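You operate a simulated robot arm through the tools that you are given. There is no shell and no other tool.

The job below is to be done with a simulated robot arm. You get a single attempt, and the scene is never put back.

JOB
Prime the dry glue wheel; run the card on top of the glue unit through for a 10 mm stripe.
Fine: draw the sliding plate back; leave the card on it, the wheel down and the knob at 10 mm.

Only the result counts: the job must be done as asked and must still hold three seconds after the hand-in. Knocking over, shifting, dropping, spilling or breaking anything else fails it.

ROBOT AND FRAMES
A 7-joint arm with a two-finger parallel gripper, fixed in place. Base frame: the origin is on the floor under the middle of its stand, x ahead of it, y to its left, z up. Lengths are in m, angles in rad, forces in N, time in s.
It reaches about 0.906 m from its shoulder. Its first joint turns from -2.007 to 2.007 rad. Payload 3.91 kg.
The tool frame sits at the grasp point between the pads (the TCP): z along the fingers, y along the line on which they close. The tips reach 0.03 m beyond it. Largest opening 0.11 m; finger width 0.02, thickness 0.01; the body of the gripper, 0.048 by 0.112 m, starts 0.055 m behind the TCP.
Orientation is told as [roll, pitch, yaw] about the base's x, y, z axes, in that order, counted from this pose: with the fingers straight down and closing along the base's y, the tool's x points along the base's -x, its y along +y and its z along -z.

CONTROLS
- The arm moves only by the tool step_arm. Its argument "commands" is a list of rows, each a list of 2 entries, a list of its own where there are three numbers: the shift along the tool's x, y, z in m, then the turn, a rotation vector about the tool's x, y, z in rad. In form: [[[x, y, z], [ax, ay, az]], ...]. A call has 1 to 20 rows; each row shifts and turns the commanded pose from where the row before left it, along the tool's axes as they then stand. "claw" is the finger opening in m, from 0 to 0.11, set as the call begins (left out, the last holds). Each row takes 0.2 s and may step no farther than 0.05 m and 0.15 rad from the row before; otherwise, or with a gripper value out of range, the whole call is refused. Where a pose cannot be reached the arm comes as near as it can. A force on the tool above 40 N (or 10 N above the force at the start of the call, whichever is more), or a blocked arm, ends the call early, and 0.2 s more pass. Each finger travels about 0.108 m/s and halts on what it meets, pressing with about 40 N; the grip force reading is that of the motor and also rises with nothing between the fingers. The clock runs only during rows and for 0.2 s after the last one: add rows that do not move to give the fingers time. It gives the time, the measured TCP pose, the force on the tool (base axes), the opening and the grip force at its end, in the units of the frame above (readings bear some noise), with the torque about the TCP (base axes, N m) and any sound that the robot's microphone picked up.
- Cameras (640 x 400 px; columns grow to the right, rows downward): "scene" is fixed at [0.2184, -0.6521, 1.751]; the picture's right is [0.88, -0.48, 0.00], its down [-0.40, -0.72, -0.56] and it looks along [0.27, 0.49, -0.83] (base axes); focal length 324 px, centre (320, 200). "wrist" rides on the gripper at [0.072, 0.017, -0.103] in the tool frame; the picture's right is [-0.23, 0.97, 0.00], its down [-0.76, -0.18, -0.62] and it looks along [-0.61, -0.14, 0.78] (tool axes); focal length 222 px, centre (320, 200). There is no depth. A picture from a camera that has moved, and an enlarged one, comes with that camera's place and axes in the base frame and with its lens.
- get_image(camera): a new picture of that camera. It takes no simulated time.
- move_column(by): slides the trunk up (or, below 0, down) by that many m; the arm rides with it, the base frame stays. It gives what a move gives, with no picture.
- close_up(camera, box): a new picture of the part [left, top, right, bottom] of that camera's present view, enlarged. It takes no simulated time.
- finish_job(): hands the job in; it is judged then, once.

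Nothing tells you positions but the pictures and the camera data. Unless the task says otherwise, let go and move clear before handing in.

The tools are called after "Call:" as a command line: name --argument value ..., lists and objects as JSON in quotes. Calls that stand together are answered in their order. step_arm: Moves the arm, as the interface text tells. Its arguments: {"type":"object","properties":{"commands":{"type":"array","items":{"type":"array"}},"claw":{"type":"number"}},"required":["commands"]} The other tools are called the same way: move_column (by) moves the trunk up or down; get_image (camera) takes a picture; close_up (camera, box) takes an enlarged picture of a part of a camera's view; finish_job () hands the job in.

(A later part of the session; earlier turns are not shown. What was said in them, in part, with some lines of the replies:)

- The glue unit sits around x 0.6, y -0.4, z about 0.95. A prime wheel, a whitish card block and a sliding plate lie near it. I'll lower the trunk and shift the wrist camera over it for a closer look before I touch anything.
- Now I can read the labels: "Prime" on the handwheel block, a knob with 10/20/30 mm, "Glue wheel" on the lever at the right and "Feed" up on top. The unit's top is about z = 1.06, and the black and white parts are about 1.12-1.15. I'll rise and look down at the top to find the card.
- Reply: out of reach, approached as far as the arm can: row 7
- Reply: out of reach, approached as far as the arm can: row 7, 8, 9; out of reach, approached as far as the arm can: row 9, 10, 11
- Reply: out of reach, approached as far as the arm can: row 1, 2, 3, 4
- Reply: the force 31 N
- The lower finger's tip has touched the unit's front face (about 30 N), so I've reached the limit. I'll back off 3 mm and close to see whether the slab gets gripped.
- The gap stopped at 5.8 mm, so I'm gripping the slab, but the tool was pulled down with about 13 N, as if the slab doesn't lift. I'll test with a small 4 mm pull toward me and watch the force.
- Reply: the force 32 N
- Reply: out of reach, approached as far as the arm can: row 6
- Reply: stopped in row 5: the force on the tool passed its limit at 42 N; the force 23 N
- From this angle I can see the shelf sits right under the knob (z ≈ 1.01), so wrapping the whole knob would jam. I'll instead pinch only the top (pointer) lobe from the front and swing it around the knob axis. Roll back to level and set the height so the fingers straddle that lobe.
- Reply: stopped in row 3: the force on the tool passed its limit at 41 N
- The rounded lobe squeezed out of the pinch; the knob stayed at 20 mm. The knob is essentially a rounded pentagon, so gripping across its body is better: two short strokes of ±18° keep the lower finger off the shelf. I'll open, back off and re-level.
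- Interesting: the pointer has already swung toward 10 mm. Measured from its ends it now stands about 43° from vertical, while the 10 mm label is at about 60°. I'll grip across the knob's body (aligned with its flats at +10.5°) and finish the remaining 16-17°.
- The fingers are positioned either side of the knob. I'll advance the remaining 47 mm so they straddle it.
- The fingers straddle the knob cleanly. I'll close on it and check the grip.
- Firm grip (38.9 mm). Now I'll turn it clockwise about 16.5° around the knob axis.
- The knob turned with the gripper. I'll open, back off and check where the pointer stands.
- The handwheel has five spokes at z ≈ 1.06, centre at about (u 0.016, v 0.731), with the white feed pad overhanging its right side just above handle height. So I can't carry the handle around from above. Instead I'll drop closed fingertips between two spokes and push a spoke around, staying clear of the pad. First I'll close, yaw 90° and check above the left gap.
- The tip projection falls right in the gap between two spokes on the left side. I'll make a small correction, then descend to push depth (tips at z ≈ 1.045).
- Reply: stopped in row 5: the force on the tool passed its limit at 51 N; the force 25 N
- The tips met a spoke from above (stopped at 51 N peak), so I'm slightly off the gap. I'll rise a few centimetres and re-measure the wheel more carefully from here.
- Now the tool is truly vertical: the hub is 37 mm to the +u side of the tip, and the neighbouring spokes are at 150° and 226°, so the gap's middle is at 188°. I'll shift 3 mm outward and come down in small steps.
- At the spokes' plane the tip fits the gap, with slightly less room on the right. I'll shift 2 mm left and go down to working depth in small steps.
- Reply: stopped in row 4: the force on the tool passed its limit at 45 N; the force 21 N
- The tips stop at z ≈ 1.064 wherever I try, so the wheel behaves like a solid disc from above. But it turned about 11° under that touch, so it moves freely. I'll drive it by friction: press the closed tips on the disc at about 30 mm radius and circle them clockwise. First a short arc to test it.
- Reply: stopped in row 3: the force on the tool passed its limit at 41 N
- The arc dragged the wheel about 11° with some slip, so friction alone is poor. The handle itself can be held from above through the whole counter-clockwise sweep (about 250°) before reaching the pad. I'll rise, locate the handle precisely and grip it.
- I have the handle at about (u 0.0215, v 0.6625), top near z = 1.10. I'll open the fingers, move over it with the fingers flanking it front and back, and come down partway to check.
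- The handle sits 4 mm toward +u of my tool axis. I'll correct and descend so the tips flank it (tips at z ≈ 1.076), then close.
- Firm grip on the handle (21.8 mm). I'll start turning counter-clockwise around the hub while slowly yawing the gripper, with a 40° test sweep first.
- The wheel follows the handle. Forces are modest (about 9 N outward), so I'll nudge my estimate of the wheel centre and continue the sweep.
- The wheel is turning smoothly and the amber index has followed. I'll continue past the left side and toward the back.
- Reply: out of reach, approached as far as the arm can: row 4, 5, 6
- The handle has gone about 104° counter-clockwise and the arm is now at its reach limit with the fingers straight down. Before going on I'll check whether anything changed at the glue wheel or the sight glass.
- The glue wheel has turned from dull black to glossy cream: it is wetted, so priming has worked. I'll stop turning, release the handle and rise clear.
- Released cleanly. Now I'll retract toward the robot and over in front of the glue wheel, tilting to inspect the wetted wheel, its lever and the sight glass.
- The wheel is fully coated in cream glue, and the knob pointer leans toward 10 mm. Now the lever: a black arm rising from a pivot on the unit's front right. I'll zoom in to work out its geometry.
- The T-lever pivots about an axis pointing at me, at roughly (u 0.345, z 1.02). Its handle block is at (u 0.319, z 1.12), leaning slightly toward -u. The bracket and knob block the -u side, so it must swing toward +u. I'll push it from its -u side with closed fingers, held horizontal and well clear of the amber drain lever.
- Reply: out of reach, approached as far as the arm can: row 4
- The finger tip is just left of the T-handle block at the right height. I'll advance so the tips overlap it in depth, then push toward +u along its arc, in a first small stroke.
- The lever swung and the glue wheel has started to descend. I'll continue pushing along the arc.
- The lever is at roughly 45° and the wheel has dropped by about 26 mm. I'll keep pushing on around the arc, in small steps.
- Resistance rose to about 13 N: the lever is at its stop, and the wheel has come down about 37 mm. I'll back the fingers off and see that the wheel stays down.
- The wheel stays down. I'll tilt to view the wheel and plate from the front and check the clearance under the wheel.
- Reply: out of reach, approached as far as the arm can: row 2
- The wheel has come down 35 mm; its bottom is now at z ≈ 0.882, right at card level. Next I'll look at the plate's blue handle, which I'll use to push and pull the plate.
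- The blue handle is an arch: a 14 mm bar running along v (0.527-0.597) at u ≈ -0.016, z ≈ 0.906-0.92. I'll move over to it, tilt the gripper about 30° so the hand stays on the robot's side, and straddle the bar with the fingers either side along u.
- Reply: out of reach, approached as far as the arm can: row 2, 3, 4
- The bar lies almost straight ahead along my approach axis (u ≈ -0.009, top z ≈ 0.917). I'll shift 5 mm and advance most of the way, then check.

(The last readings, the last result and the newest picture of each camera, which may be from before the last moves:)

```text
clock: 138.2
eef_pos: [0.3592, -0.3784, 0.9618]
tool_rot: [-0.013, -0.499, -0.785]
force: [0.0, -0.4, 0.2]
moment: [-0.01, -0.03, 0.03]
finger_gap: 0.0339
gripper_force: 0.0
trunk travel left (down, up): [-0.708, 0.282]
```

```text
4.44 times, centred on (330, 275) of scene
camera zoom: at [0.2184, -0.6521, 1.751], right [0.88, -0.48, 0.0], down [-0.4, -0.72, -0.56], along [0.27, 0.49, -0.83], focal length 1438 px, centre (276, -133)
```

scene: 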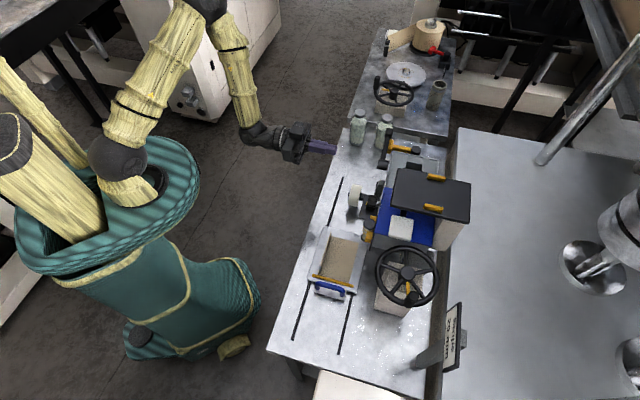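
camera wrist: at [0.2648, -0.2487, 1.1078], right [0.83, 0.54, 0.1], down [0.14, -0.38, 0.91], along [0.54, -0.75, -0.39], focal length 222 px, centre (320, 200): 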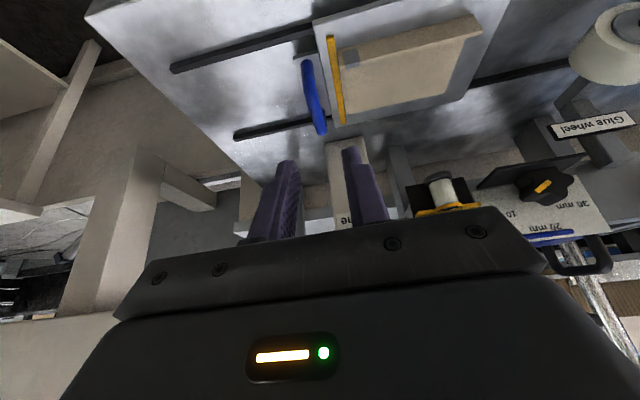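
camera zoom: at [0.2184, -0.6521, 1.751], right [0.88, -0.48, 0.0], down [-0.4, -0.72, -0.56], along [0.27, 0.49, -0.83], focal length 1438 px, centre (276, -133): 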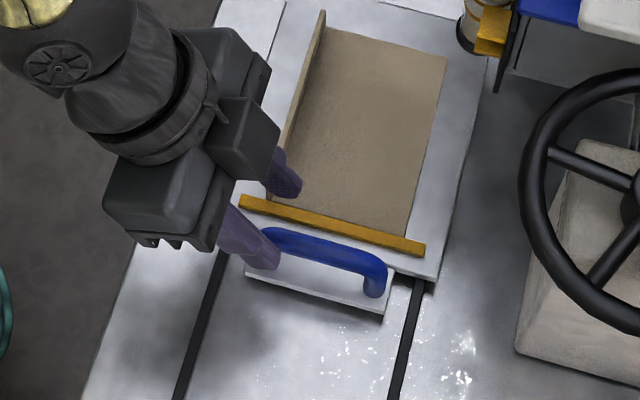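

The bar sits centrally between the fingers. I'll narrow the opening to 28 mm (to stay off the fence), go in the last 50 mm and close on the bar.

Call:
step_arm --commands '[[[0, 0, 0], [0, 0, 0]], [[0, 0, 0.025], [0, 0, 0]], [[0, 0, 0.025], [0, 0, 0]], [[0, 0, 0], [0, 0, 0]]]' --claw 0.028

Call:
close_up --camera "wrist" --box '[240, 40, 440, 200]'

```text
clock: 139.2
eef_pos: [0.3752, -0.3972, 0.9213]
tool_rot: [-0.013, -0.501, -0.785]
force: [0.7, 0.1, -0.9]
moment: [-0.06, 0.0, -0.02]
finger_gap: 0.0282
gripper_force: 0.1
trunk travel left (down, up): [-0.708, 0.282]
```

```text
2.50 times, centred on (340, 120) of wrist
camera zoom: at [0.3076, -0.3026, 0.9764], right [0.83, 0.54, 0.1], down [0.14, -0.38, 0.91], along [0.54, -0.75, -0.39], focal length 555 px, centre (270, 400)
```

zoom: 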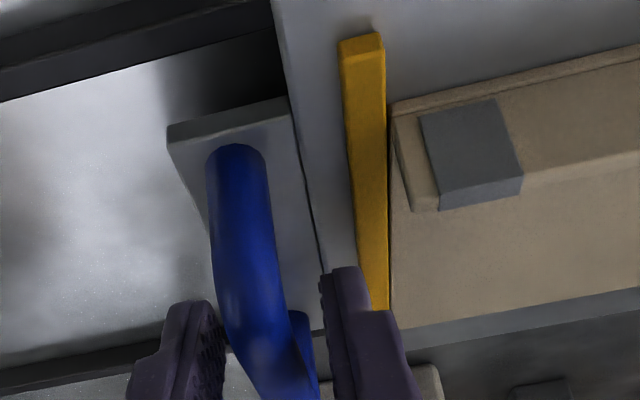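

Call:
step_arm --commands '[[[0, 0, 0], [0, 0, 0]], [[0, 0, 0], [0, 0, 0]], [[0, 0, 0], [0, 0, 0]]]' --claw 0.0

Call:
close_up --camera "wrist" --box '[240, 40, 440, 200]'

```text
clock: 140.0
eef_pos: [0.3753, -0.3961, 0.9206]
tool_rot: [-0.012, -0.501, -0.783]
force: [0.7, -0.7, -3.1]
moment: [-0.39, -0.38, 0.34]
finger_gap: 0.0139
gripper_force: 44.9
trunk travel left (down, up): [-0.708, 0.282]
```

```text
2.50 times, centred on (340, 120) of wrist
camera zoom: at [0.3078, -0.3026, 0.9762], right [0.83, 0.55, 0.1], down [0.14, -0.38, 0.91], along [0.54, -0.75, -0.39], focal length 555 px, centre (270, 400)
```

zoom: 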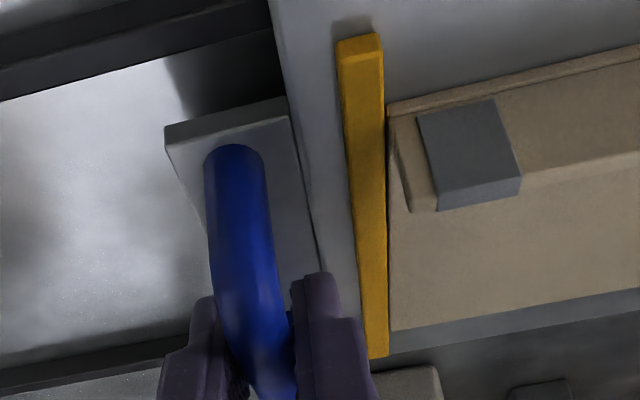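

I have the bar (13.9 mm). I'll start pushing the plate along +u at a steady pace, for the first 0.10 m up to the wheel.

Call:
step_arm --commands '[[[0, 0.01, 0], [0, 0, 0]], [[0, 0.015, 0], [0, 0, 0]], [[0, 0.015, 0], [0, 0, 0]], [[0, 0.015, 0], [0, 0, 0]], [[0, 0.015, 0], [0, 0, 0]], [[0, 0.015, 0], [0, 0, 0]], [[0, 0.015, 0], [0, 0, 0]], [[0, 0, 0], [0, 0, 0]]]' --claw 0.0

Call:
get_image --camera "scene"

Call:
close_up --camera "scene" --box '[300, 150, 420, 290]'

Call:
get_image --camera "wrist"

```text
clock: 141.8
eef_pos: [0.4439, -0.3247, 0.9204]
tool_rot: [-0.014, -0.503, -0.784]
force: [-2.1, 0.9, 18.1]
moment: [0.38, 0.31, 0.46]
finger_gap: 0.0137
gripper_force: 44.7
trunk travel left (down, up): [-0.708, 0.282]
```

```text
taken
```

scene: 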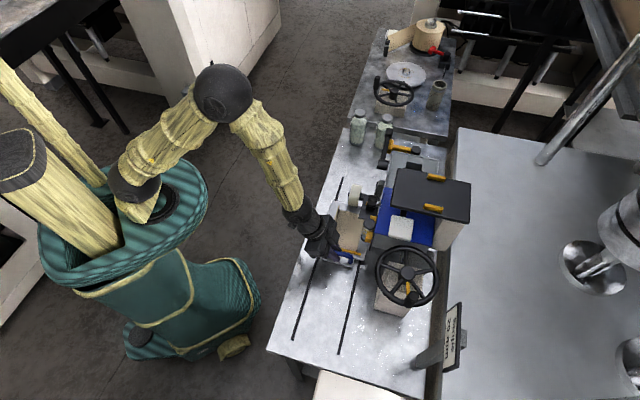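

```text
2.86 times, centred on (360, 220) of scene
camera zoom: at [0.2184, -0.6521, 1.751], right [0.88, -0.48, 0.0], down [-0.4, -0.72, -0.56], along [0.27, 0.49, -0.83], focal length 924 px, centre (206, 143)
```

zoom: 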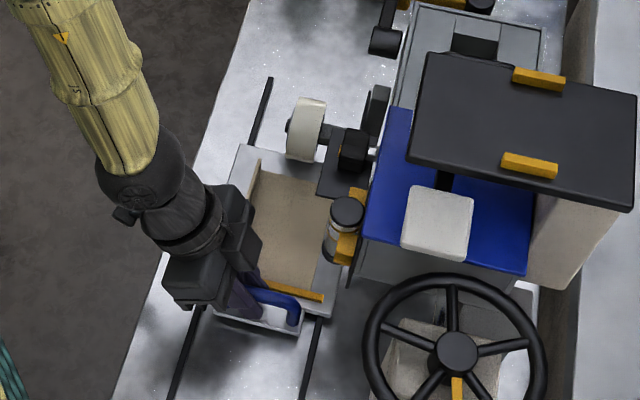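

```text
taken
camera wrist: at [0.3778, -0.2324, 0.9757], right [0.83, 0.55, 0.1], down [0.14, -0.38, 0.92], along [0.54, -0.75, -0.39], focal length 222 px, centre (320, 200)
```

wrist: 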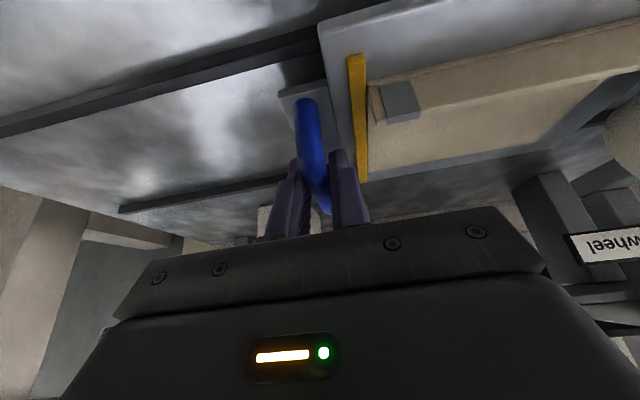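

The plate slides freely and the card stays against the fence; its front is now just short of the wheel. I'll relieve the slight downward load and push on through, under the wheel.

Call:
step_arm --commands '[[[-0.001, 0.008, -0.002], [0, 0, 0]], [[-0.0005, 0.012, -0.001], [0, 0, 0]], [[0, 0.012, 0], [0, 0, 0]], [[0, 0.012, 0], [0, 0, 0]], [[0, 0.012, 0], [0, 0, 0]], [[0, 0, 0], [0, 0, 0]]]' --claw 0.0

Call:
close_up --camera "scene" --box '[310, 150, 400, 260]'

Call:
get_image --camera "wrist"

```text
clock: 143.2
eef_pos: [0.4856, -0.2859, 0.9218]
tool_rot: [-0.013, -0.498, -0.785]
force: [-1.4, 1.6, 1.1]
moment: [0.92, 0.83, 0.3]
finger_gap: 0.0139
gripper_force: 45.6
trunk travel left (down, up): [-0.708, 0.282]
```

```text
3.64 times, centred on (355, 205) of scene
camera zoom: at [0.2184, -0.6521, 1.751], right [0.88, -0.48, 0.0], down [-0.4, -0.72, -0.56], along [0.27, 0.49, -0.83], focal length 1176 px, centre (193, 182)
```

zoom: 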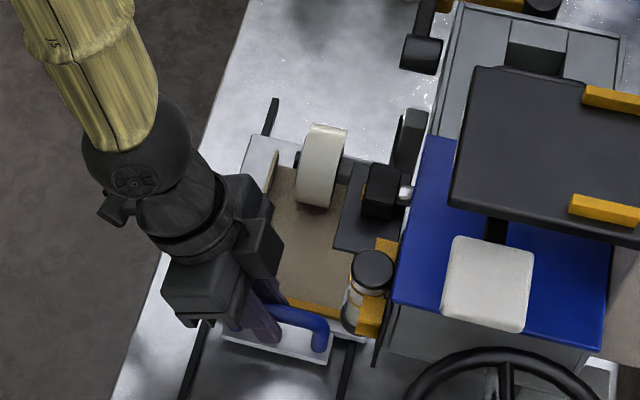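

```text
taken
camera wrist: at [0.4182, -0.1924, 0.9764], right [0.83, 0.55, 0.1], down [0.14, -0.38, 0.91], along [0.54, -0.75, -0.4], focal length 222 px, centre (320, 200)
```

wrist: 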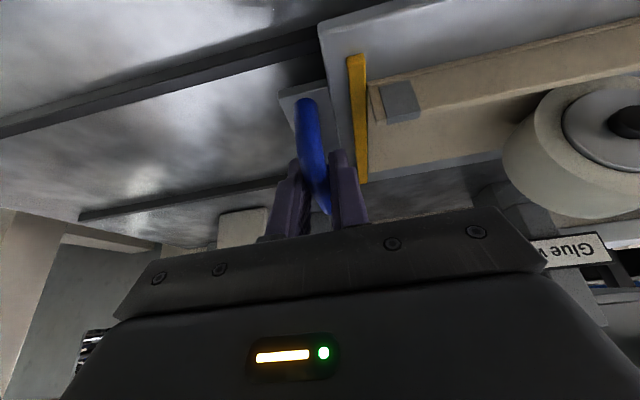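

The card's leading edge is under the wheel with almost no resistance. I'll keep going at the same steady pace.

Call:
step_arm --commands '[[[0, 0.01, 0], [0, 0, 0]], [[0, 0.01, 0], [0, 0, 0]], [[0, 0.01, 0], [0, 0, 0]], [[0, 0.01, 0], [0, 0, 0]], [[0, 0.008, 0], [0, 0, 0]], [[0, 0, 0], [0, 0, 0]]]' --claw 0.0

Call:
close_up --camera "scene" --box '[320, 140, 410, 250]'

Call:
get_image --camera "wrist"

Call:
close_up --camera "wrist" --box '[300, 40, 560, 220]'

```text
clock: 144.6
eef_pos: [0.5182, -0.2521, 0.9192]
tool_rot: [-0.012, -0.498, -0.785]
force: [-5.3, 6.3, -3.2]
moment: [0.84, 0.63, 0.32]
finger_gap: 0.0137
gripper_force: 44.9
trunk travel left (down, up): [-0.708, 0.282]
```

```text
3.64 times, centred on (365, 195) of scene
camera zoom: at [0.2184, -0.6521, 1.751], right [0.88, -0.48, 0.0], down [-0.4, -0.72, -0.56], along [0.27, 0.49, -0.83], focal length 1176 px, centre (156, 218)
```

zoom: 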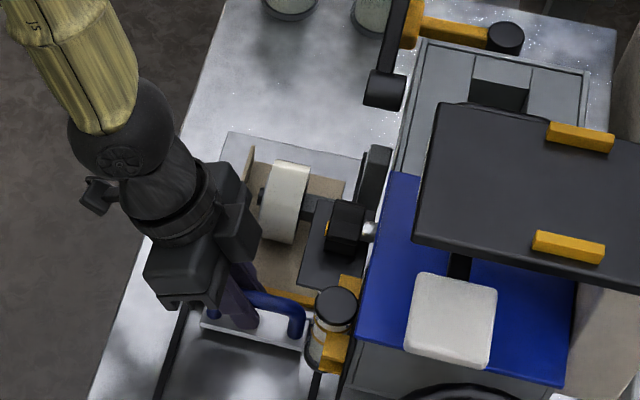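

```text
taken
camera wrist: at [0.4522, -0.1584, 0.9762], right [0.83, 0.55, 0.1], down [0.14, -0.38, 0.91], along [0.54, -0.75, -0.39], focal length 222 px, centre (320, 200)
```

wrist: 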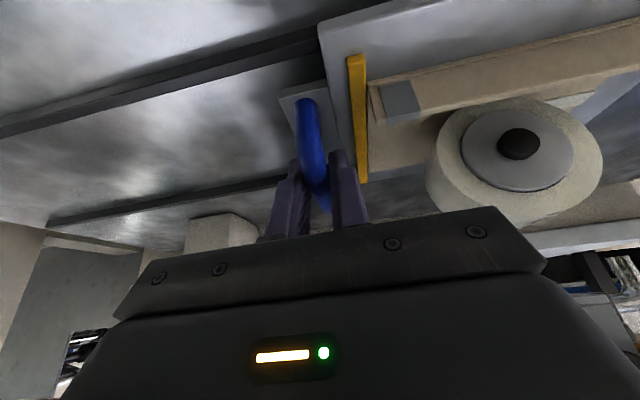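

```text
2.22 times, centred on (430, 130) of wrist
camera zoom: at [0.4522, -0.1584, 0.9762], right [0.83, 0.55, 0.1], down [0.14, -0.38, 0.91], along [0.54, -0.75, -0.39], focal length 494 px, centre (76, 356)
```

zoom: 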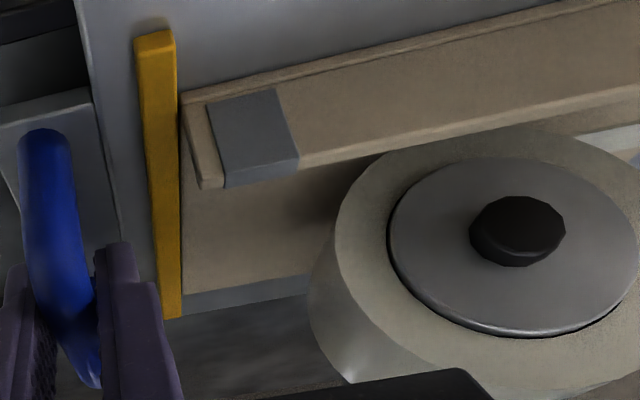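

Disp ≈ 0.204 m; the card is snug against the fence and rolling under the wheel. I'll continue another 36 mm, watching the clearance between my fingers and the wheel.

Call:
step_arm --commands '[[[0, 0.009, 0], [0, 0, 0]], [[0, 0.009, 0], [0, 0, 0]], [[0, 0.009, 0], [0, 0, 0]], [[0, 0.009, 0], [0, 0, 0]], [[0, 0, 0], [0, 0, 0]]]' --claw 0.0

Call:
close_up --camera "scene" --box '[330, 140, 400, 220]'

Call:
close_up --camera "wrist" --box '[260, 40, 520, 220]'

```text
clock: 145.8
eef_pos: [0.5455, -0.2259, 0.9206]
tool_rot: [-0.013, -0.499, -0.783]
force: [-11.0, 10.5, 0.3]
moment: [0.65, 0.5, 0.33]
finger_gap: 0.0137
gripper_force: 45.0
trunk travel left (down, up): [-0.708, 0.282]
```

```text
5.00 times, centred on (365, 180) of scene
camera zoom: at [0.2184, -0.6521, 1.751], right [0.88, -0.48, 0.0], down [-0.4, -0.72, -0.56], along [0.27, 0.49, -0.83], focal length 1617 px, centre (95, 300)
```

zoom: 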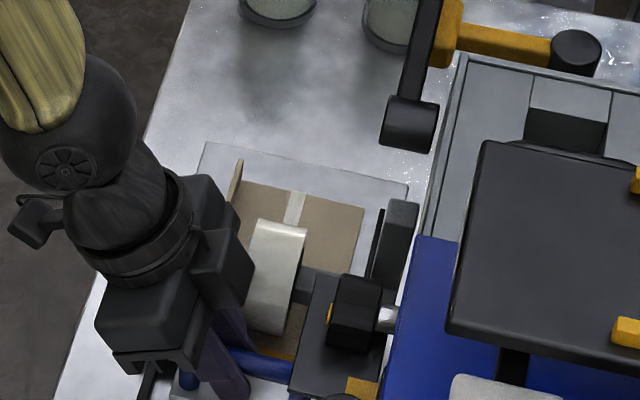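

```text
2.22 times, centred on (390, 130) of wrist
camera zoom: at [0.4777, -0.1327, 0.976], right [0.83, 0.55, 0.1], down [0.14, -0.38, 0.91], along [0.54, -0.75, -0.39], focal length 494 px, centre (164, 356)
```

zoom: 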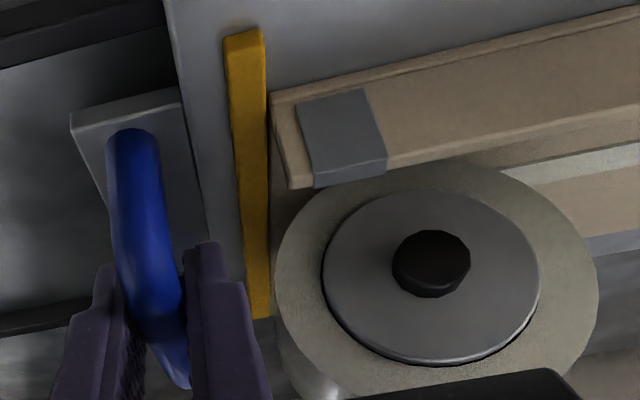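

A clean cream stripe about 10 mm wide is appearing on the card behind the wheel. About 30 mm of card remains, but my fingers are now close to the wheel. I'll draw back 30 mm, slide my grip to the near end of the bar (clear of the wheel's face), and then push on to the end.

Call:
step_arm --commands '[[[0.004, -0.01, -0.002], [0, 0, 0]], [[0, -0.01, 0], [0, 0, 0]], [[0, -0.01, 0], [0, 0, 0]], [[0, 0, 0], [0, 0, 0]]]' --claw 0.0

Call:
step_arm --commands '[[[0, 0, 0], [0, 0, 0]], [[0.009, 0, -0.005], [0, 0, 0]], [[0.009, 0, -0.005], [0, 0, 0]], [[0, 0, 0], [0, 0, 0]]]' --claw 0.028

Call:
close_up --camera "wrist" --box '[260, 40, 520, 220]'

```text
clock: 146.8
eef_pos: [0.5218, -0.2482, 0.9207]
tool_rot: [-0.012, -0.506, -0.784]
force: [10.2, -10.9, 4.5]
moment: [-0.91, -0.91, 0.3]
finger_gap: 0.0139
gripper_force: 45.1
trunk travel left (down, up): [-0.708, 0.282]
```

```text
clock: 147.8
eef_pos: [0.5061, -0.2308, 0.92]
tool_rot: [-0.012, -0.502, -0.784]
force: [0.0, -0.4, -0.1]
moment: [-0.01, -0.02, -0.01]
finger_gap: 0.0278
gripper_force: 0.1
trunk travel left (down, up): [-0.708, 0.282]
```

```text
2.22 times, centred on (390, 130) of wrist
camera zoom: at [0.4395, -0.1373, 0.9754], right [0.83, 0.54, 0.1], down [0.14, -0.38, 0.91], along [0.54, -0.75, -0.39], focal length 494 px, centre (164, 356)
```

zoom: 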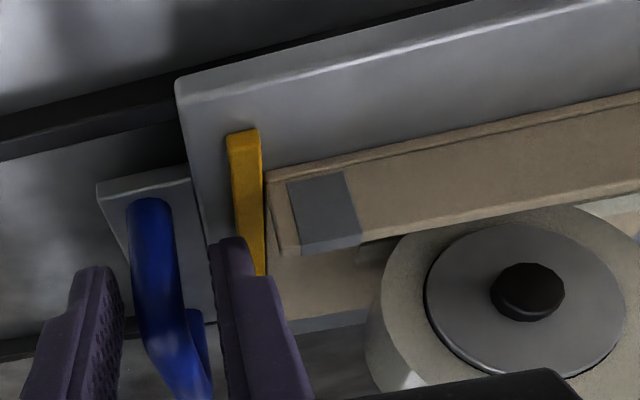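

Still straddling the bar, now at its near end. I'll close and push forward to the end of travel in small steps.

Call:
step_arm --commands '[[[0, 0, 0], [0, 0, 0]], [[0, 0, 0], [0, 0, 0]], [[0, 0, 0], [0, 0, 0]]]' --claw 0.0

Call:
step_arm --commands '[[[0, 0.01, 0], [0, 0, 0]], [[0, 0.01, 0], [0, 0, 0]], [[0, 0.01, 0], [0, 0, 0]], [[0, 0.006, 0], [0, 0, 0]], [[0, 0, 0], [0, 0, 0]]]' --claw 0.0

Call:
close_up --camera "wrist" --box '[260, 40, 520, 220]'

Call:
close_up --camera "scene" --box '[330, 130, 400, 210]'

```text
clock: 148.6
eef_pos: [0.5069, -0.2303, 0.9183]
tool_rot: [-0.012, -0.503, -0.786]
force: [-0.5, 1.0, -1.7]
moment: [0.78, -0.65, -0.08]
finger_gap: 0.0138
gripper_force: 44.9
trunk travel left (down, up): [-0.708, 0.282]
```

```text
clock: 149.8
eef_pos: [0.5315, -0.2047, 0.9199]
tool_rot: [-0.011, -0.499, -0.784]
force: [-0.2, 0.4, -4.5]
moment: [1.48, 0.07, 0.09]
finger_gap: 0.0142
gripper_force: 45.1
trunk travel left (down, up): [-0.708, 0.282]
```

```text
2.22 times, centred on (390, 130) of wrist
camera zoom: at [0.4649, -0.112, 0.9755], right [0.83, 0.54, 0.1], down [0.14, -0.38, 0.91], along [0.54, -0.75, -0.39], focal length 494 px, centre (164, 356)
```

zoom: 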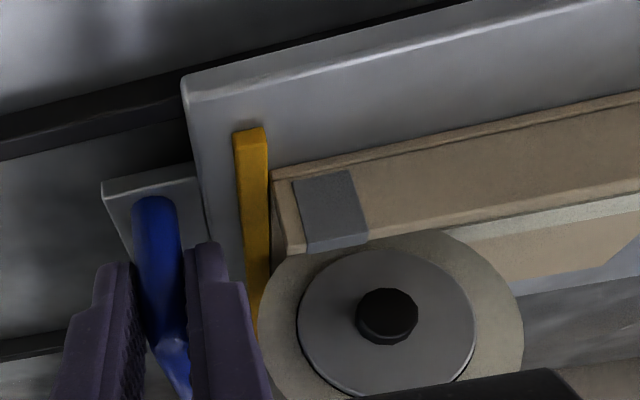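

```text
5.00 times, centred on (365, 170) of scene
camera zoom: at [0.2184, -0.6521, 1.751], right [0.88, -0.48, 0.0], down [-0.4, -0.72, -0.56], along [0.27, 0.49, -0.83], focal length 1617 px, centre (95, 350)
```

zoom: 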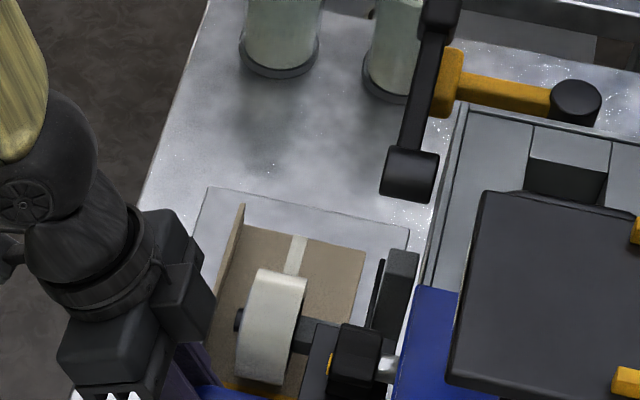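

Disp ≈ 0.246 m, still free. I'll inch forward by 3 mm steps to find the end of travel.

Call:
step_arm --commands '[[[0, 0.003, 0], [0, 0, 0]], [[0, 0.003, 0], [0, 0, 0]], [[0, 0, 0], [0, 0, 0]]]' --claw 0.0

Call:
close_up --camera "wrist" --box '[300, 100, 420, 200]'

```text
clock: 150.6
eef_pos: [0.5354, -0.2011, 0.9189]
tool_rot: [-0.012, -0.501, -0.785]
force: [-2.1, 1.9, -1.2]
moment: [1.43, 0.0, 0.01]
finger_gap: 0.0138
gripper_force: 44.7
trunk travel left (down, up): [-0.708, 0.282]
```

```text
4.00 times, centred on (360, 150) of wrist
camera zoom: at [0.4693, -0.1075, 0.9754], right [0.83, 0.54, 0.1], down [0.14, -0.38, 0.91], along [0.54, -0.75, -0.39], focal length 888 px, centre (160, 400)
```

zoom: 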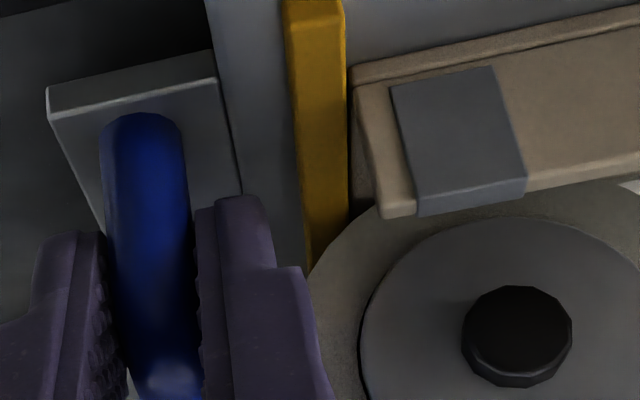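

Call:
step_arm --commands '[[[0, 0.003, 0], [0, 0, 0]], [[0, 0, 0], [0, 0, 0]]]' --claw 0.0

Call:
close_up --camera "scene" --box '[335, 130, 405, 210]'

```text
clock: 151.2
eef_pos: [0.5377, -0.1993, 0.9187]
tool_rot: [-0.013, -0.5, -0.784]
force: [-3.1, 3.0, -2.1]
moment: [1.1, -0.35, -0.04]
finger_gap: 0.0139
gripper_force: 45.2
trunk travel left (down, up): [-0.708, 0.282]
```

```text
5.00 times, centred on (370, 170) of scene
camera zoom: at [0.2184, -0.6521, 1.751], right [0.88, -0.48, 0.0], down [-0.4, -0.72, -0.56], along [0.27, 0.49, -0.83], focal length 1617 px, centre (70, 350)
```

zoom: 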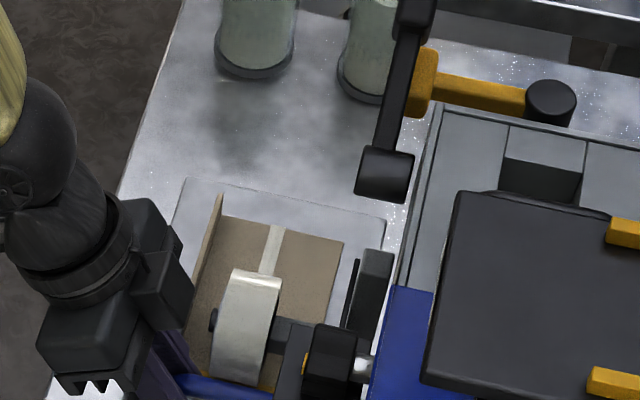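

Still no stop and the stripe is extending. I'll keep inching forward, watching the force for the fence or a stop.

Call:
step_arm --commands '[[[0, 0.003, 0], [0, 0, 0]], [[0, 0.003, 0], [0, 0, 0]], [[0, 0, 0], [0, 0, 0]]]' --claw 0.0

Call:
close_up --camera "wrist" --box '[260, 40, 520, 220]'

Call:
close_up --camera "scene" --box '[335, 130, 405, 210]'

```text
clock: 152.0
eef_pos: [0.5428, -0.1933, 0.9199]
tool_rot: [-0.013, -0.501, -0.783]
force: [0.1, 0.1, 1.5]
moment: [1.5, 0.12, -0.01]
finger_gap: 0.0141
gripper_force: 44.5
trunk travel left (down, up): [-0.708, 0.282]
```

```text
2.22 times, centred on (390, 130) of wrist
camera zoom: at [0.4755, -0.1012, 0.9753], right [0.83, 0.55, 0.1], down [0.14, -0.38, 0.91], along [0.54, -0.75, -0.39], focal length 494 px, centre (164, 356)
```

zoom: 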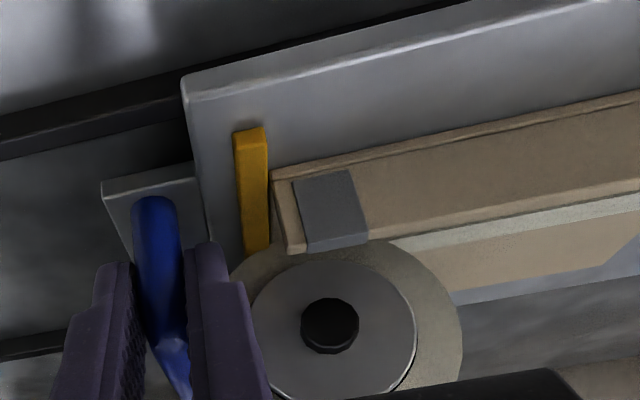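

```text
5.00 times, centred on (370, 170) of scene
camera zoom: at [0.2184, -0.6521, 1.751], right [0.88, -0.48, 0.0], down [-0.4, -0.72, -0.56], along [0.27, 0.49, -0.83], focal length 1617 px, centre (70, 350)
```

zoom: 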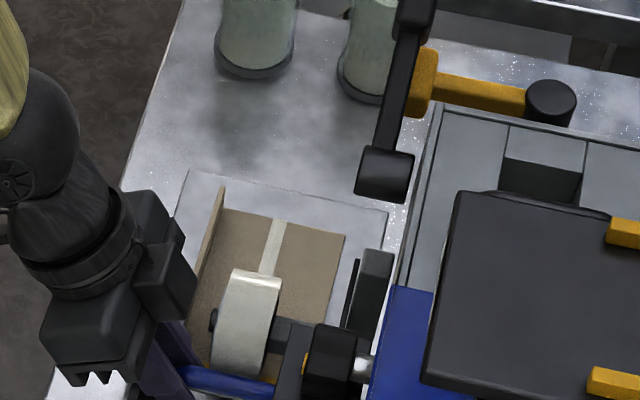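

No resistance at all: the fence passes without touching the wheel. I'll continue so the whole card length goes under (about 20 mm more), keeping watch on the gap between the fingers and the axle stub.

Call:
step_arm --commands '[[[0, 0.004, 0], [0, 0, 0]], [[0, 0.004, 0], [0, 0, 0]], [[0, 0.003, 0], [0, 0, 0]], [[0, 0, 0], [0, 0, 0]]]' --claw 0.0

Call:
close_up --camera "wrist" --box '[260, 40, 520, 220]'

Call:
close_up --camera "scene" --box '[335, 130, 405, 210]'

```text
clock: 153.0
eef_pos: [0.5509, -0.1871, 0.9198]
tool_rot: [-0.012, -0.501, -0.784]
force: [2.0, -1.8, -4.8]
moment: [0.48, -0.97, -0.03]
finger_gap: 0.0138
gripper_force: 44.7
trunk travel left (down, up): [-0.708, 0.282]
```

```text
2.22 times, centred on (390, 130) of wrist
camera zoom: at [0.4833, -0.0935, 0.9754], right [0.83, 0.55, 0.1], down [0.14, -0.38, 0.91], along [0.54, -0.75, -0.39], focal length 494 px, centre (164, 356)
```

zoom: 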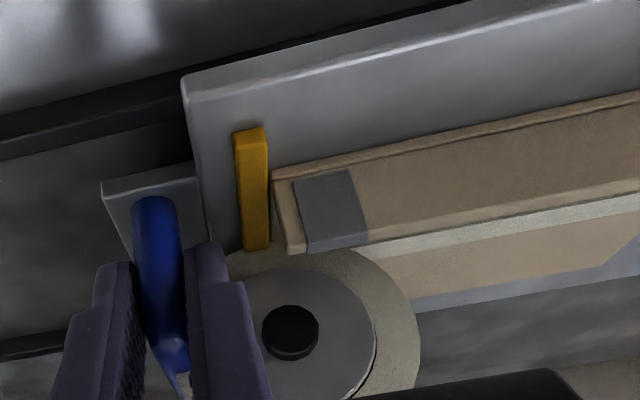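

```text
5.00 times, centred on (370, 170) of scene
camera zoom: at [0.2184, -0.6521, 1.751], right [0.88, -0.48, 0.0], down [-0.4, -0.72, -0.56], along [0.27, 0.49, -0.83], focal length 1617 px, centre (70, 350)
```

zoom: 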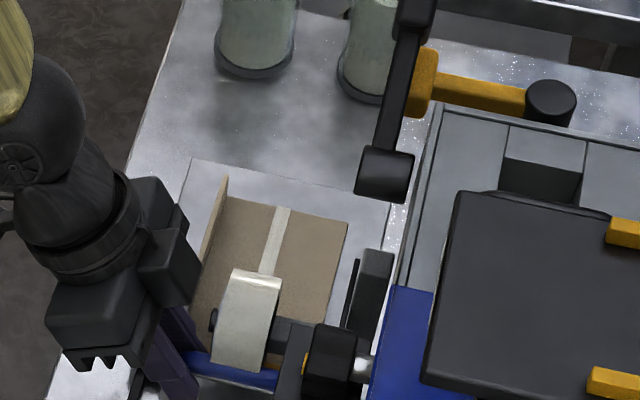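

The stripe now covers practically the whole card. I'll push one last 5 mm to clear the trailing edge, then start drawing the plate back.

Call:
step_arm --commands '[[[0, 0.003, 0], [0, 0, 0]], [[0, 0.002, 0], [0, 0, 0]], [[0, 0, 0], [0, 0, 0]]]' --claw 0.0

Call:
step_arm --commands '[[[0, -0.01, 0], [0, 0, 0]], [[0, -0.012, 0], [0, 0, 0]], [[0, -0.012, 0], [0, 0, 0]], [[0, -0.012, 0], [0, 0, 0]], [[0, -0.012, 0], [0, 0, 0]], [[0, -0.012, 0], [0, 0, 0]], [[0, 0, 0], [0, 0, 0]]]' --claw 0.0

Call:
close_up --camera "wrist" --box '[260, 40, 520, 220]'

Call:
close_up --camera "scene" --box '[320, 140, 410, 250]'

```text
clock: 153.8
eef_pos: [0.5529, -0.1834, 0.9199]
tool_rot: [-0.011, -0.501, -0.785]
force: [1.0, -2.2, -1.3]
moment: [0.56, -0.7, 0.0]
finger_gap: 0.0141
gripper_force: 44.8
trunk travel left (down, up): [-0.708, 0.282]
```

```text
clock: 155.4
eef_pos: [0.5035, -0.232, 0.9198]
tool_rot: [-0.012, -0.497, -0.784]
force: [6.6, -6.7, -13.3]
moment: [0.21, -1.1, -0.12]
finger_gap: 0.0139
gripper_force: 44.6
trunk travel left (down, up): [-0.708, 0.282]
```

```text
2.22 times, centred on (390, 130) of wrist
camera zoom: at [0.4376, -0.1394, 0.9758], right [0.83, 0.54, 0.1], down [0.14, -0.38, 0.91], along [0.53, -0.75, -0.4], focal length 494 px, centre (164, 356)
```

zoom: 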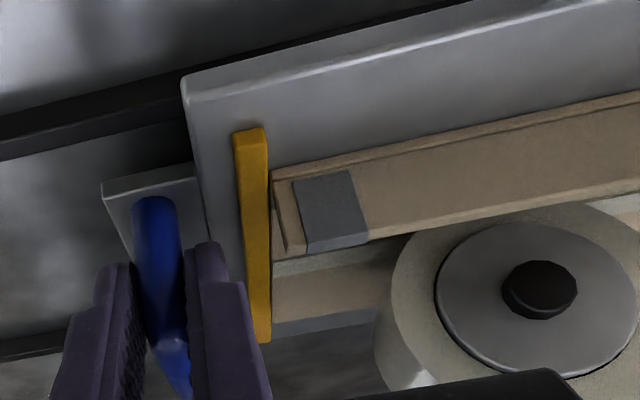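

```text
3.64 times, centred on (365, 195) of scene
camera zoom: at [0.2184, -0.6521, 1.751], right [0.88, -0.48, 0.0], down [-0.4, -0.72, -0.56], along [0.27, 0.49, -0.83], focal length 1176 px, centre (156, 218)
```

zoom: 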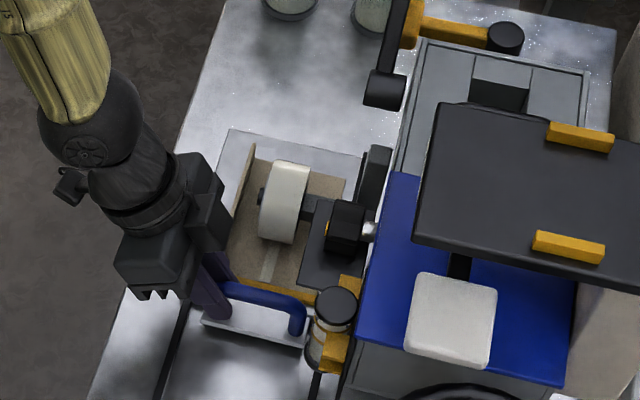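

The stripe now runs the full length of the card right up to the fence. I'll keep drawing the plate back smoothly.

Call:
step_arm --commands '[[[0.001, -0.012, 0.0018], [0, 0, 0]], [[0, -0.014, 0], [0, 0, 0]], [[0, -0.014, 0], [0, 0, 0]], [[0, -0.014, 0], [0, 0, 0]], [[0, -0.014, 0], [0, 0, 0]], [[0, -0.014, 0], [0, 0, 0]], [[0, -0.014, 0], [0, 0, 0]], [[0, 0, 0], [0, 0, 0]]]' --claw 0.0

Call:
close_up --camera "wrist" --box '[260, 20, 560, 220]'

Call:
close_up --camera "scene" --box '[300, 150, 410, 290]'

```text
clock: 157.2
eef_pos: [0.4369, -0.3003, 0.9201]
tool_rot: [-0.012, -0.502, -0.783]
force: [0.2, -0.5, -1.7]
moment: [-0.17, -1.45, -0.17]
finger_gap: 0.0138
gripper_force: 45.1
trunk travel left (down, up): [-0.708, 0.282]
```

```text
2.00 times, centred on (410, 120) of wrist
camera zoom: at [0.3695, -0.207, 0.9754], right [0.83, 0.54, 0.1], down [0.14, -0.38, 0.91], along [0.54, -0.75, -0.39], focal length 444 px, centre (140, 360)
```

zoom: 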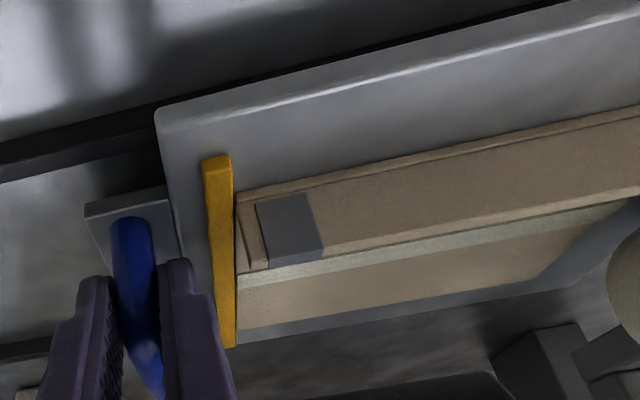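

```text
2.86 times, centred on (355, 220) of scene
camera zoom: at [0.2184, -0.6521, 1.751], right [0.88, -0.48, 0.0], down [-0.4, -0.72, -0.56], along [0.27, 0.49, -0.83], focal length 924 px, centre (220, 143)
```

zoom: 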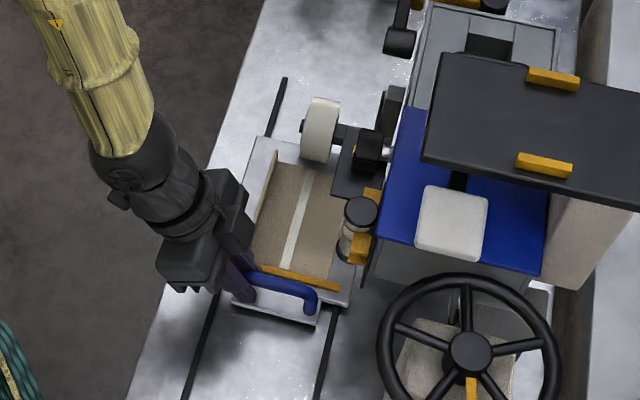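

A neat stripe runs edge to edge. I'll keep drawing back to the starting position, slowing near the end to feel for a stop.

Call:
step_arm --commands '[[[0, -0.014, 0], [0, 0, 0]], [[0, -0.014, 0], [0, 0, 0]], [[0, -0.014, 0], [0, 0, 0]], [[0, -0.014, 0], [0, 0, 0]], [[0, -0.014, 0], [0, 0, 0]], [[0, -0.014, 0], [0, 0, 0]], [[0, -0.01, 0], [0, 0, 0]], [[0, -0.008, 0], [0, 0, 0]], [[0, 0, 0], [0, 0, 0]]]' --claw 0.0

Call:
get_image --camera "scene"

Call:
close_up --camera "scene" --box '[290, 200, 390, 310]'

```text
clock: 159.2
eef_pos: [0.3639, -0.3723, 0.9205]
tool_rot: [-0.012, -0.501, -0.784]
force: [1.4, -1.6, -8.4]
moment: [0.41, -0.86, -0.01]
finger_gap: 0.0139
gripper_force: 45.1
trunk travel left (down, up): [-0.708, 0.282]
```

```text
taken
```

scene: 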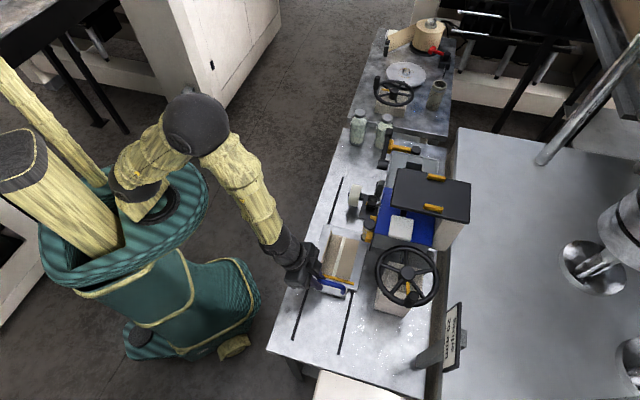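

```text
3.64 times, centred on (340, 255) of scene
camera zoom: at [0.2184, -0.6521, 1.751], right [0.88, -0.48, 0.0], down [-0.4, -0.72, -0.56], along [0.27, 0.49, -0.83], focal length 1176 px, centre (247, 0)
```

zoom: 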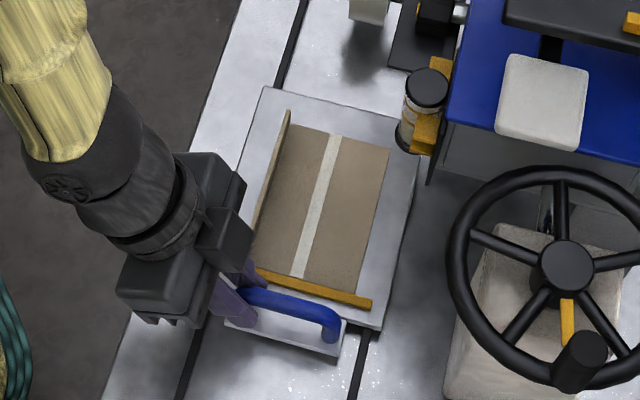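

The plate is about 9 mm short of where it started. I'll draw it back the last bit and feel for a stop.

Call:
step_arm --commands '[[[0, -0.005, 0], [0, 0, 0]], [[0, -0.005, 0], [0, 0, 0]], [[0, 0, 0], [0, 0, 0]]]' --claw 0.0

Call:
close_up --camera "scene" --box '[290, 200, 390, 310]'

```text
clock: 160.0
eef_pos: [0.3579, -0.3797, 0.9194]
tool_rot: [-0.011, -0.499, -0.783]
force: [5.1, 3.8, -9.9]
moment: [0.31, -1.28, 0.0]
finger_gap: 0.0141
gripper_force: 44.7
trunk travel left (down, up): [-0.708, 0.282]
```

```text
3.64 times, centred on (340, 255) of scene
camera zoom: at [0.2184, -0.6521, 1.751], right [0.88, -0.48, 0.0], down [-0.4, -0.72, -0.56], along [0.27, 0.49, -0.83], focal length 1176 px, centre (247, 0)
```

zoom: 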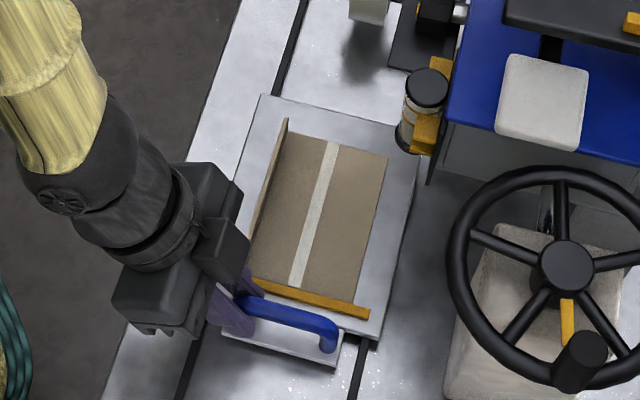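

The plate is home: TCP back at u = -0.011 with a gentle stop (about 6 N). The card is on it with a full-length stripe. I'll relax, open and back straight out along the approach line.

Call:
step_arm --commands '[[[0, 0.002, 0], [0, 0, 0]], [[0, 0, 0], [0, 0, 0]]]' --claw 0.0

Call:
step_arm --commands '[[[0, 0, 0], [0, 0, 0]], [[0, 0, 0], [0, 0, 0]], [[0, 0, -0.02], [0, 0, 0]], [[0, 0, -0.04], [0, 0, 0]], [[0, 0, -0.04], [0, 0, 0]], [[0, 0, -0.04], [0, 0, 0]], [[0, 0, -0.04], [0, 0, 0]], [[0, 0, 0], [0, 0, 0]]]' --claw 0.028

Call:
get_image --camera "scene"

Call:
get_image --camera "wrist"

Call:
close_up --camera "scene" --box '[290, 200, 390, 310]'

```text
clock: 160.6
eef_pos: [0.3576, -0.3787, 0.9186]
tool_rot: [-0.012, -0.498, -0.784]
force: [2.7, -4.5, -6.9]
moment: [1.3, 0.03, 0.05]
finger_gap: 0.0139
gripper_force: 45.4
trunk travel left (down, up): [-0.708, 0.282]
```

```text
clock: 162.4
eef_pos: [0.2989, -0.3154, 1.0783]
tool_rot: [-0.012, -0.499, -0.783]
force: [0.0, 0.3, -0.5]
moment: [0.01, -0.01, -0.01]
finger_gap: 0.0282
gripper_force: 0.1
trunk travel left (down, up): [-0.708, 0.282]
```

```text
taken
```

scene: 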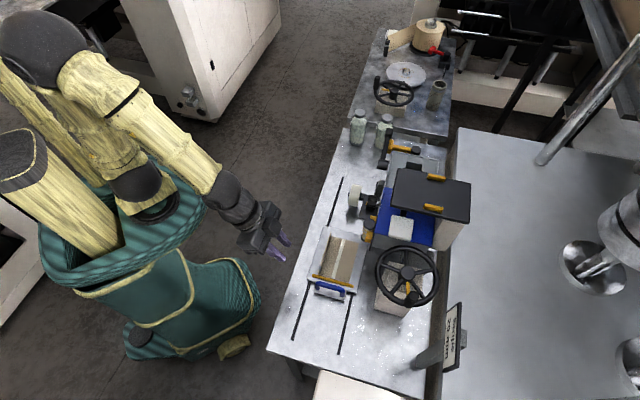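

```text
taken
camera wrist: at [0.2316, -0.2217, 1.1338], right [0.83, 0.55, 0.1], down [0.14, -0.38, 0.91], along [0.54, -0.75, -0.39], focal length 222 px, centre (320, 200)
```

wrist: 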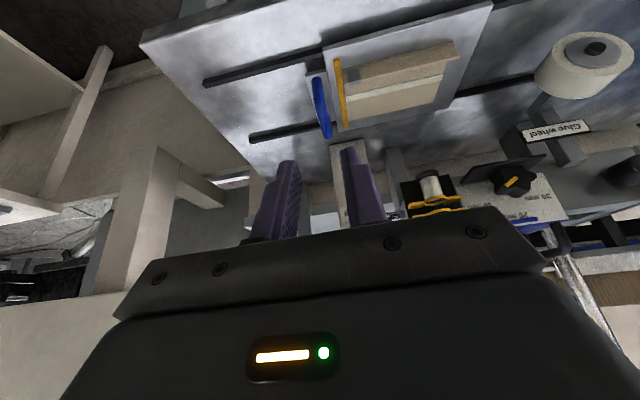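

```text
3.64 times, centred on (340, 255) of scene
camera zoom: at [0.2184, -0.6521, 1.751], right [0.88, -0.48, 0.0], down [-0.4, -0.72, -0.56], along [0.27, 0.49, -0.83], focal length 1176 px, centre (247, 0)
```

zoom: 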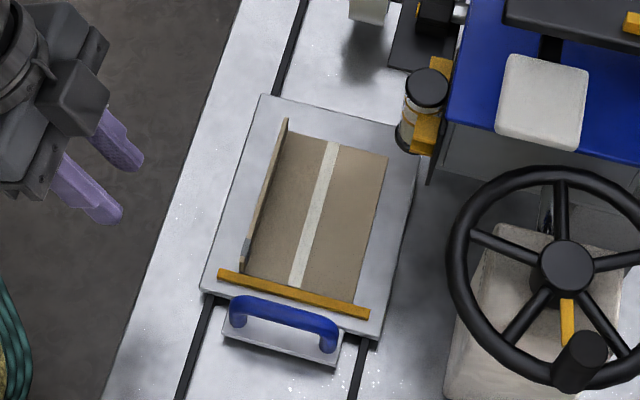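

Plate home, card on it, full-length stripe about 10 mm wide. Before handing in I'll do a straight-on check of the knob pointer and confirm nothing else has moved.

Call:
step_arm --commands '[[[0, 0.042, -0.02], [0, 0, 0]], [[0, 0.042, -0.02], [0, 0, 0]], [[0, 0.042, 0], [0, -0.1, 0]], [[0, 0.042, 0], [0, -0.1, 0]], [[0, 0.042, 0], [0, -0.1, 0]], [[0, 0, 0], [0, -0.1, 0]], [[0, 0, 0], [0, 0, 0]]]' --claw 0.11

Call:
get_image --camera "wrist"

Call:
close_up --camera "wrist" --box '[250, 60, 410, 200]'

Call:
close_up --camera "scene" --box '[340, 165, 450, 255]'

```text
clock: 164.0
eef_pos: [0.4342, -0.1527, 1.1128]
tool_rot: [-0.018, -0.902, -0.776]
force: [0.2, -0.2, 0.9]
moment: [0.0, -0.03, -0.03]
finger_gap: 0.11
gripper_force: 0.0
trunk travel left (down, up): [-0.708, 0.282]
```

```text
taken
camera wrist: at [0.3578, -0.0522, 1.1206], right [0.79, 0.59, 0.17], down [-0.13, -0.11, 0.99], along [0.6, -0.8, -0.01], focal length 222 px, centre (320, 200)
```

wrist: 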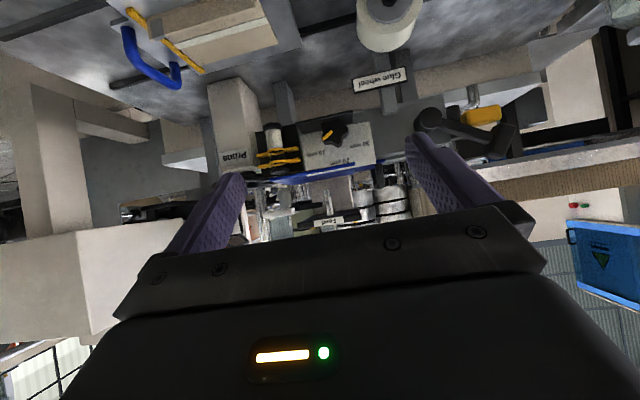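

```text
2.86 times, centred on (330, 130) of wrist
camera zoom: at [0.3578, -0.0522, 1.1206], right [0.79, 0.59, 0.17], down [-0.13, -0.11, 0.99], along [0.6, -0.8, -0.01], focal length 635 px, centre (291, 400)
```

zoom: 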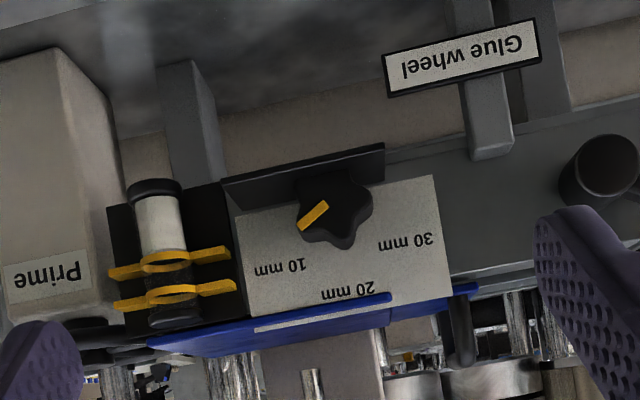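

```text
4.44 times, centred on (395, 210) of scene
camera zoom: at [0.2184, -0.6521, 1.751], right [0.88, -0.48, 0.0], down [-0.4, -0.72, -0.56], along [0.27, 0.49, -0.83], focal length 1438 px, centre (-13, 156)
```

zoom: 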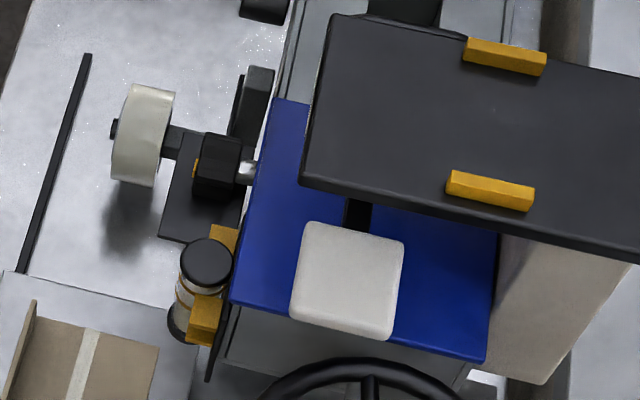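

Call:
close_up --camera "wrist" --box '[310, 105, 380, 165]'

Call:
close_up --camera "scene" --box '[340, 0, 480, 130]'

```text
6.67 times, centred on (345, 135) of wrist
camera zoom: at [0.3578, -0.0522, 1.1206], right [0.79, 0.59, 0.17], down [-0.13, -0.11, 0.99], along [0.6, -0.8, -0.01], focal length 1481 px, centre (153, 633)
```

zoom: 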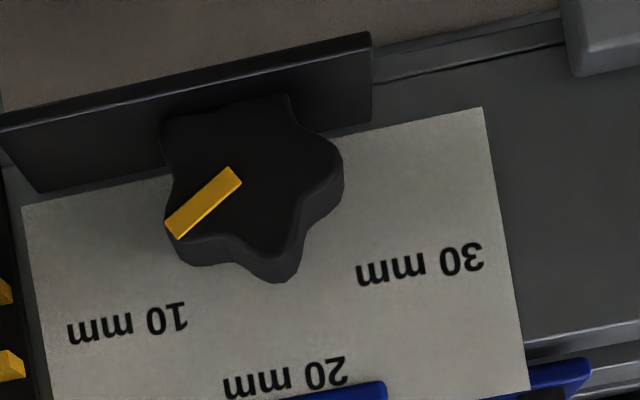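

```text
3.08 times, centred on (410, 65) of scene
camera zoom: at [0.2184, -0.6521, 1.751], right [0.88, -0.48, 0.0], down [-0.4, -0.72, -0.56], along [0.27, 0.49, -0.83], focal length 995 px, centre (43, 615)
```

zoom: 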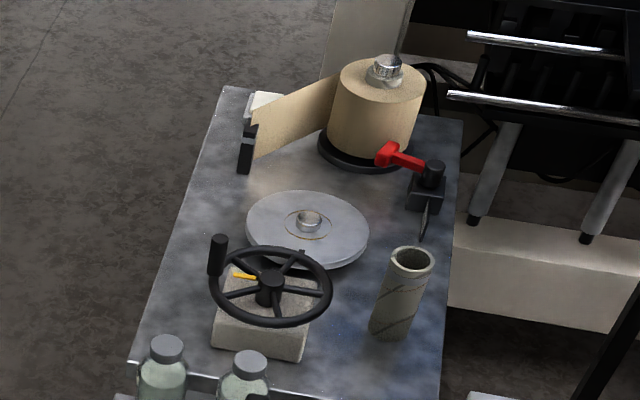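

The pointer measures about 58-60° (on the 10 mm mark), and the stripe itself came out about 10 mm wide. The wheel is down, and the pad, bottles and second bench look unchanged. I'll retreat well clear before handing in.

Call:
step_arm --commands '[[[0, 0, -0.04], [0, 0, 0]], [[0, 0, -0.04], [0, 0, 0]], [[0, 0, -0.04], [0, 0, 0]], [[0, 0, 0], [0, 0, 0]]]' --claw 0.11

Call:
get_image --camera "scene"

Call:
close_up --camera "scene" --box '[290, 120, 450, 310]'

```text
clock: 165.0
eef_pos: [0.3751, -0.0857, 1.1904]
tool_rot: [-0.02, -0.901, -0.775]
force: [0.4, 1.4, 0.3]
moment: [-0.01, 0.0, 0.02]
finger_gap: 0.1098
gripper_force: 0.1
out of reach, approached as far as the arm can: row 1, 2
trunk travel left (down, up): [-0.708, 0.282]
```

```text
taken
```

scene: 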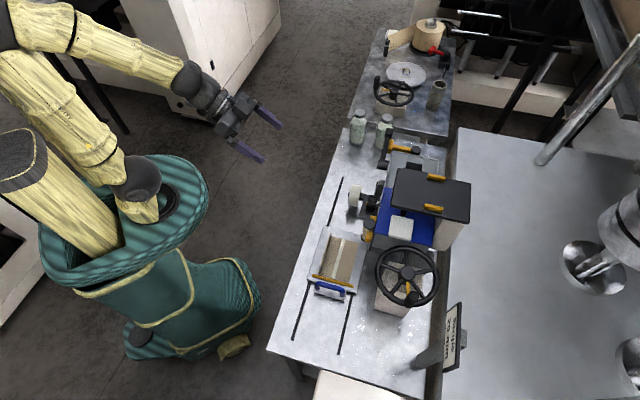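

```text
2.11 times, centred on (370, 215) of scene
camera zoom: at [0.2184, -0.6521, 1.751], right [0.88, -0.48, 0.0], down [-0.4, -0.72, -0.56], along [0.27, 0.49, -0.83], focal length 681 px, centre (215, 168)
```

zoom: 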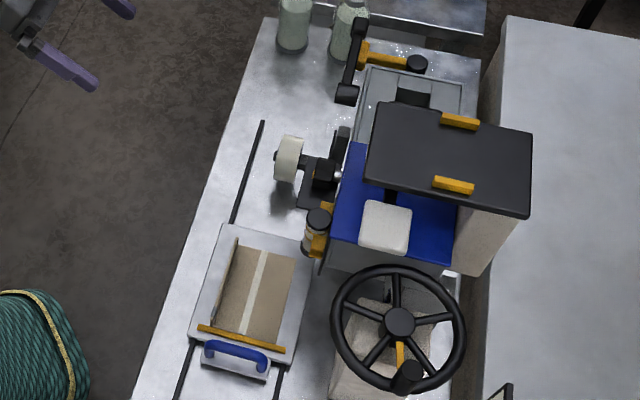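

The final state looks right: the glue wheel is primed and down, the knob is at 10 mm, the plate is drawn back home, and the card on it has a full-length 10 mm stripe. The gripper is well clear and nothing else has moved, so I'm handing the job in.

Call:
finish_job

```text
The job is handed in.
```

The job is handed in. I primed the glue wheel and ran the card under it. It now has a stripe about 10 mm wide along its whole length. I don't have the judge's result.

- **Plate and card:** I drew the sliding plate back to its start position, where I felt its stop. The card is still on it, against the fence.
- **Glue wheel:** it is down, with the lever at its stop. It turned from dull black to a glossy cream coat after about 104° counter-clockwise on the Prime wheel, so I stopped there.
- **Knob:** by camera, the pointer is at about 58–60°, and the 10 mm mark is at about 60°. The first part of that turn was accidental: a grip on the knob slipped and it swung most of the way. I finished the turn by hand.

**Which card:** I found no card lying on the unit's housing. I used the only card I could find, the brown one with the upright flap on the unit's table top.

**Other contact:** early on I gripped the blue cover and pulled with about 31 N to see if it was the card. It is fixed and did not move. In the last pictures the bottles, the Feed pad and the second bench look unchanged. I did not touch the amber drain lever.
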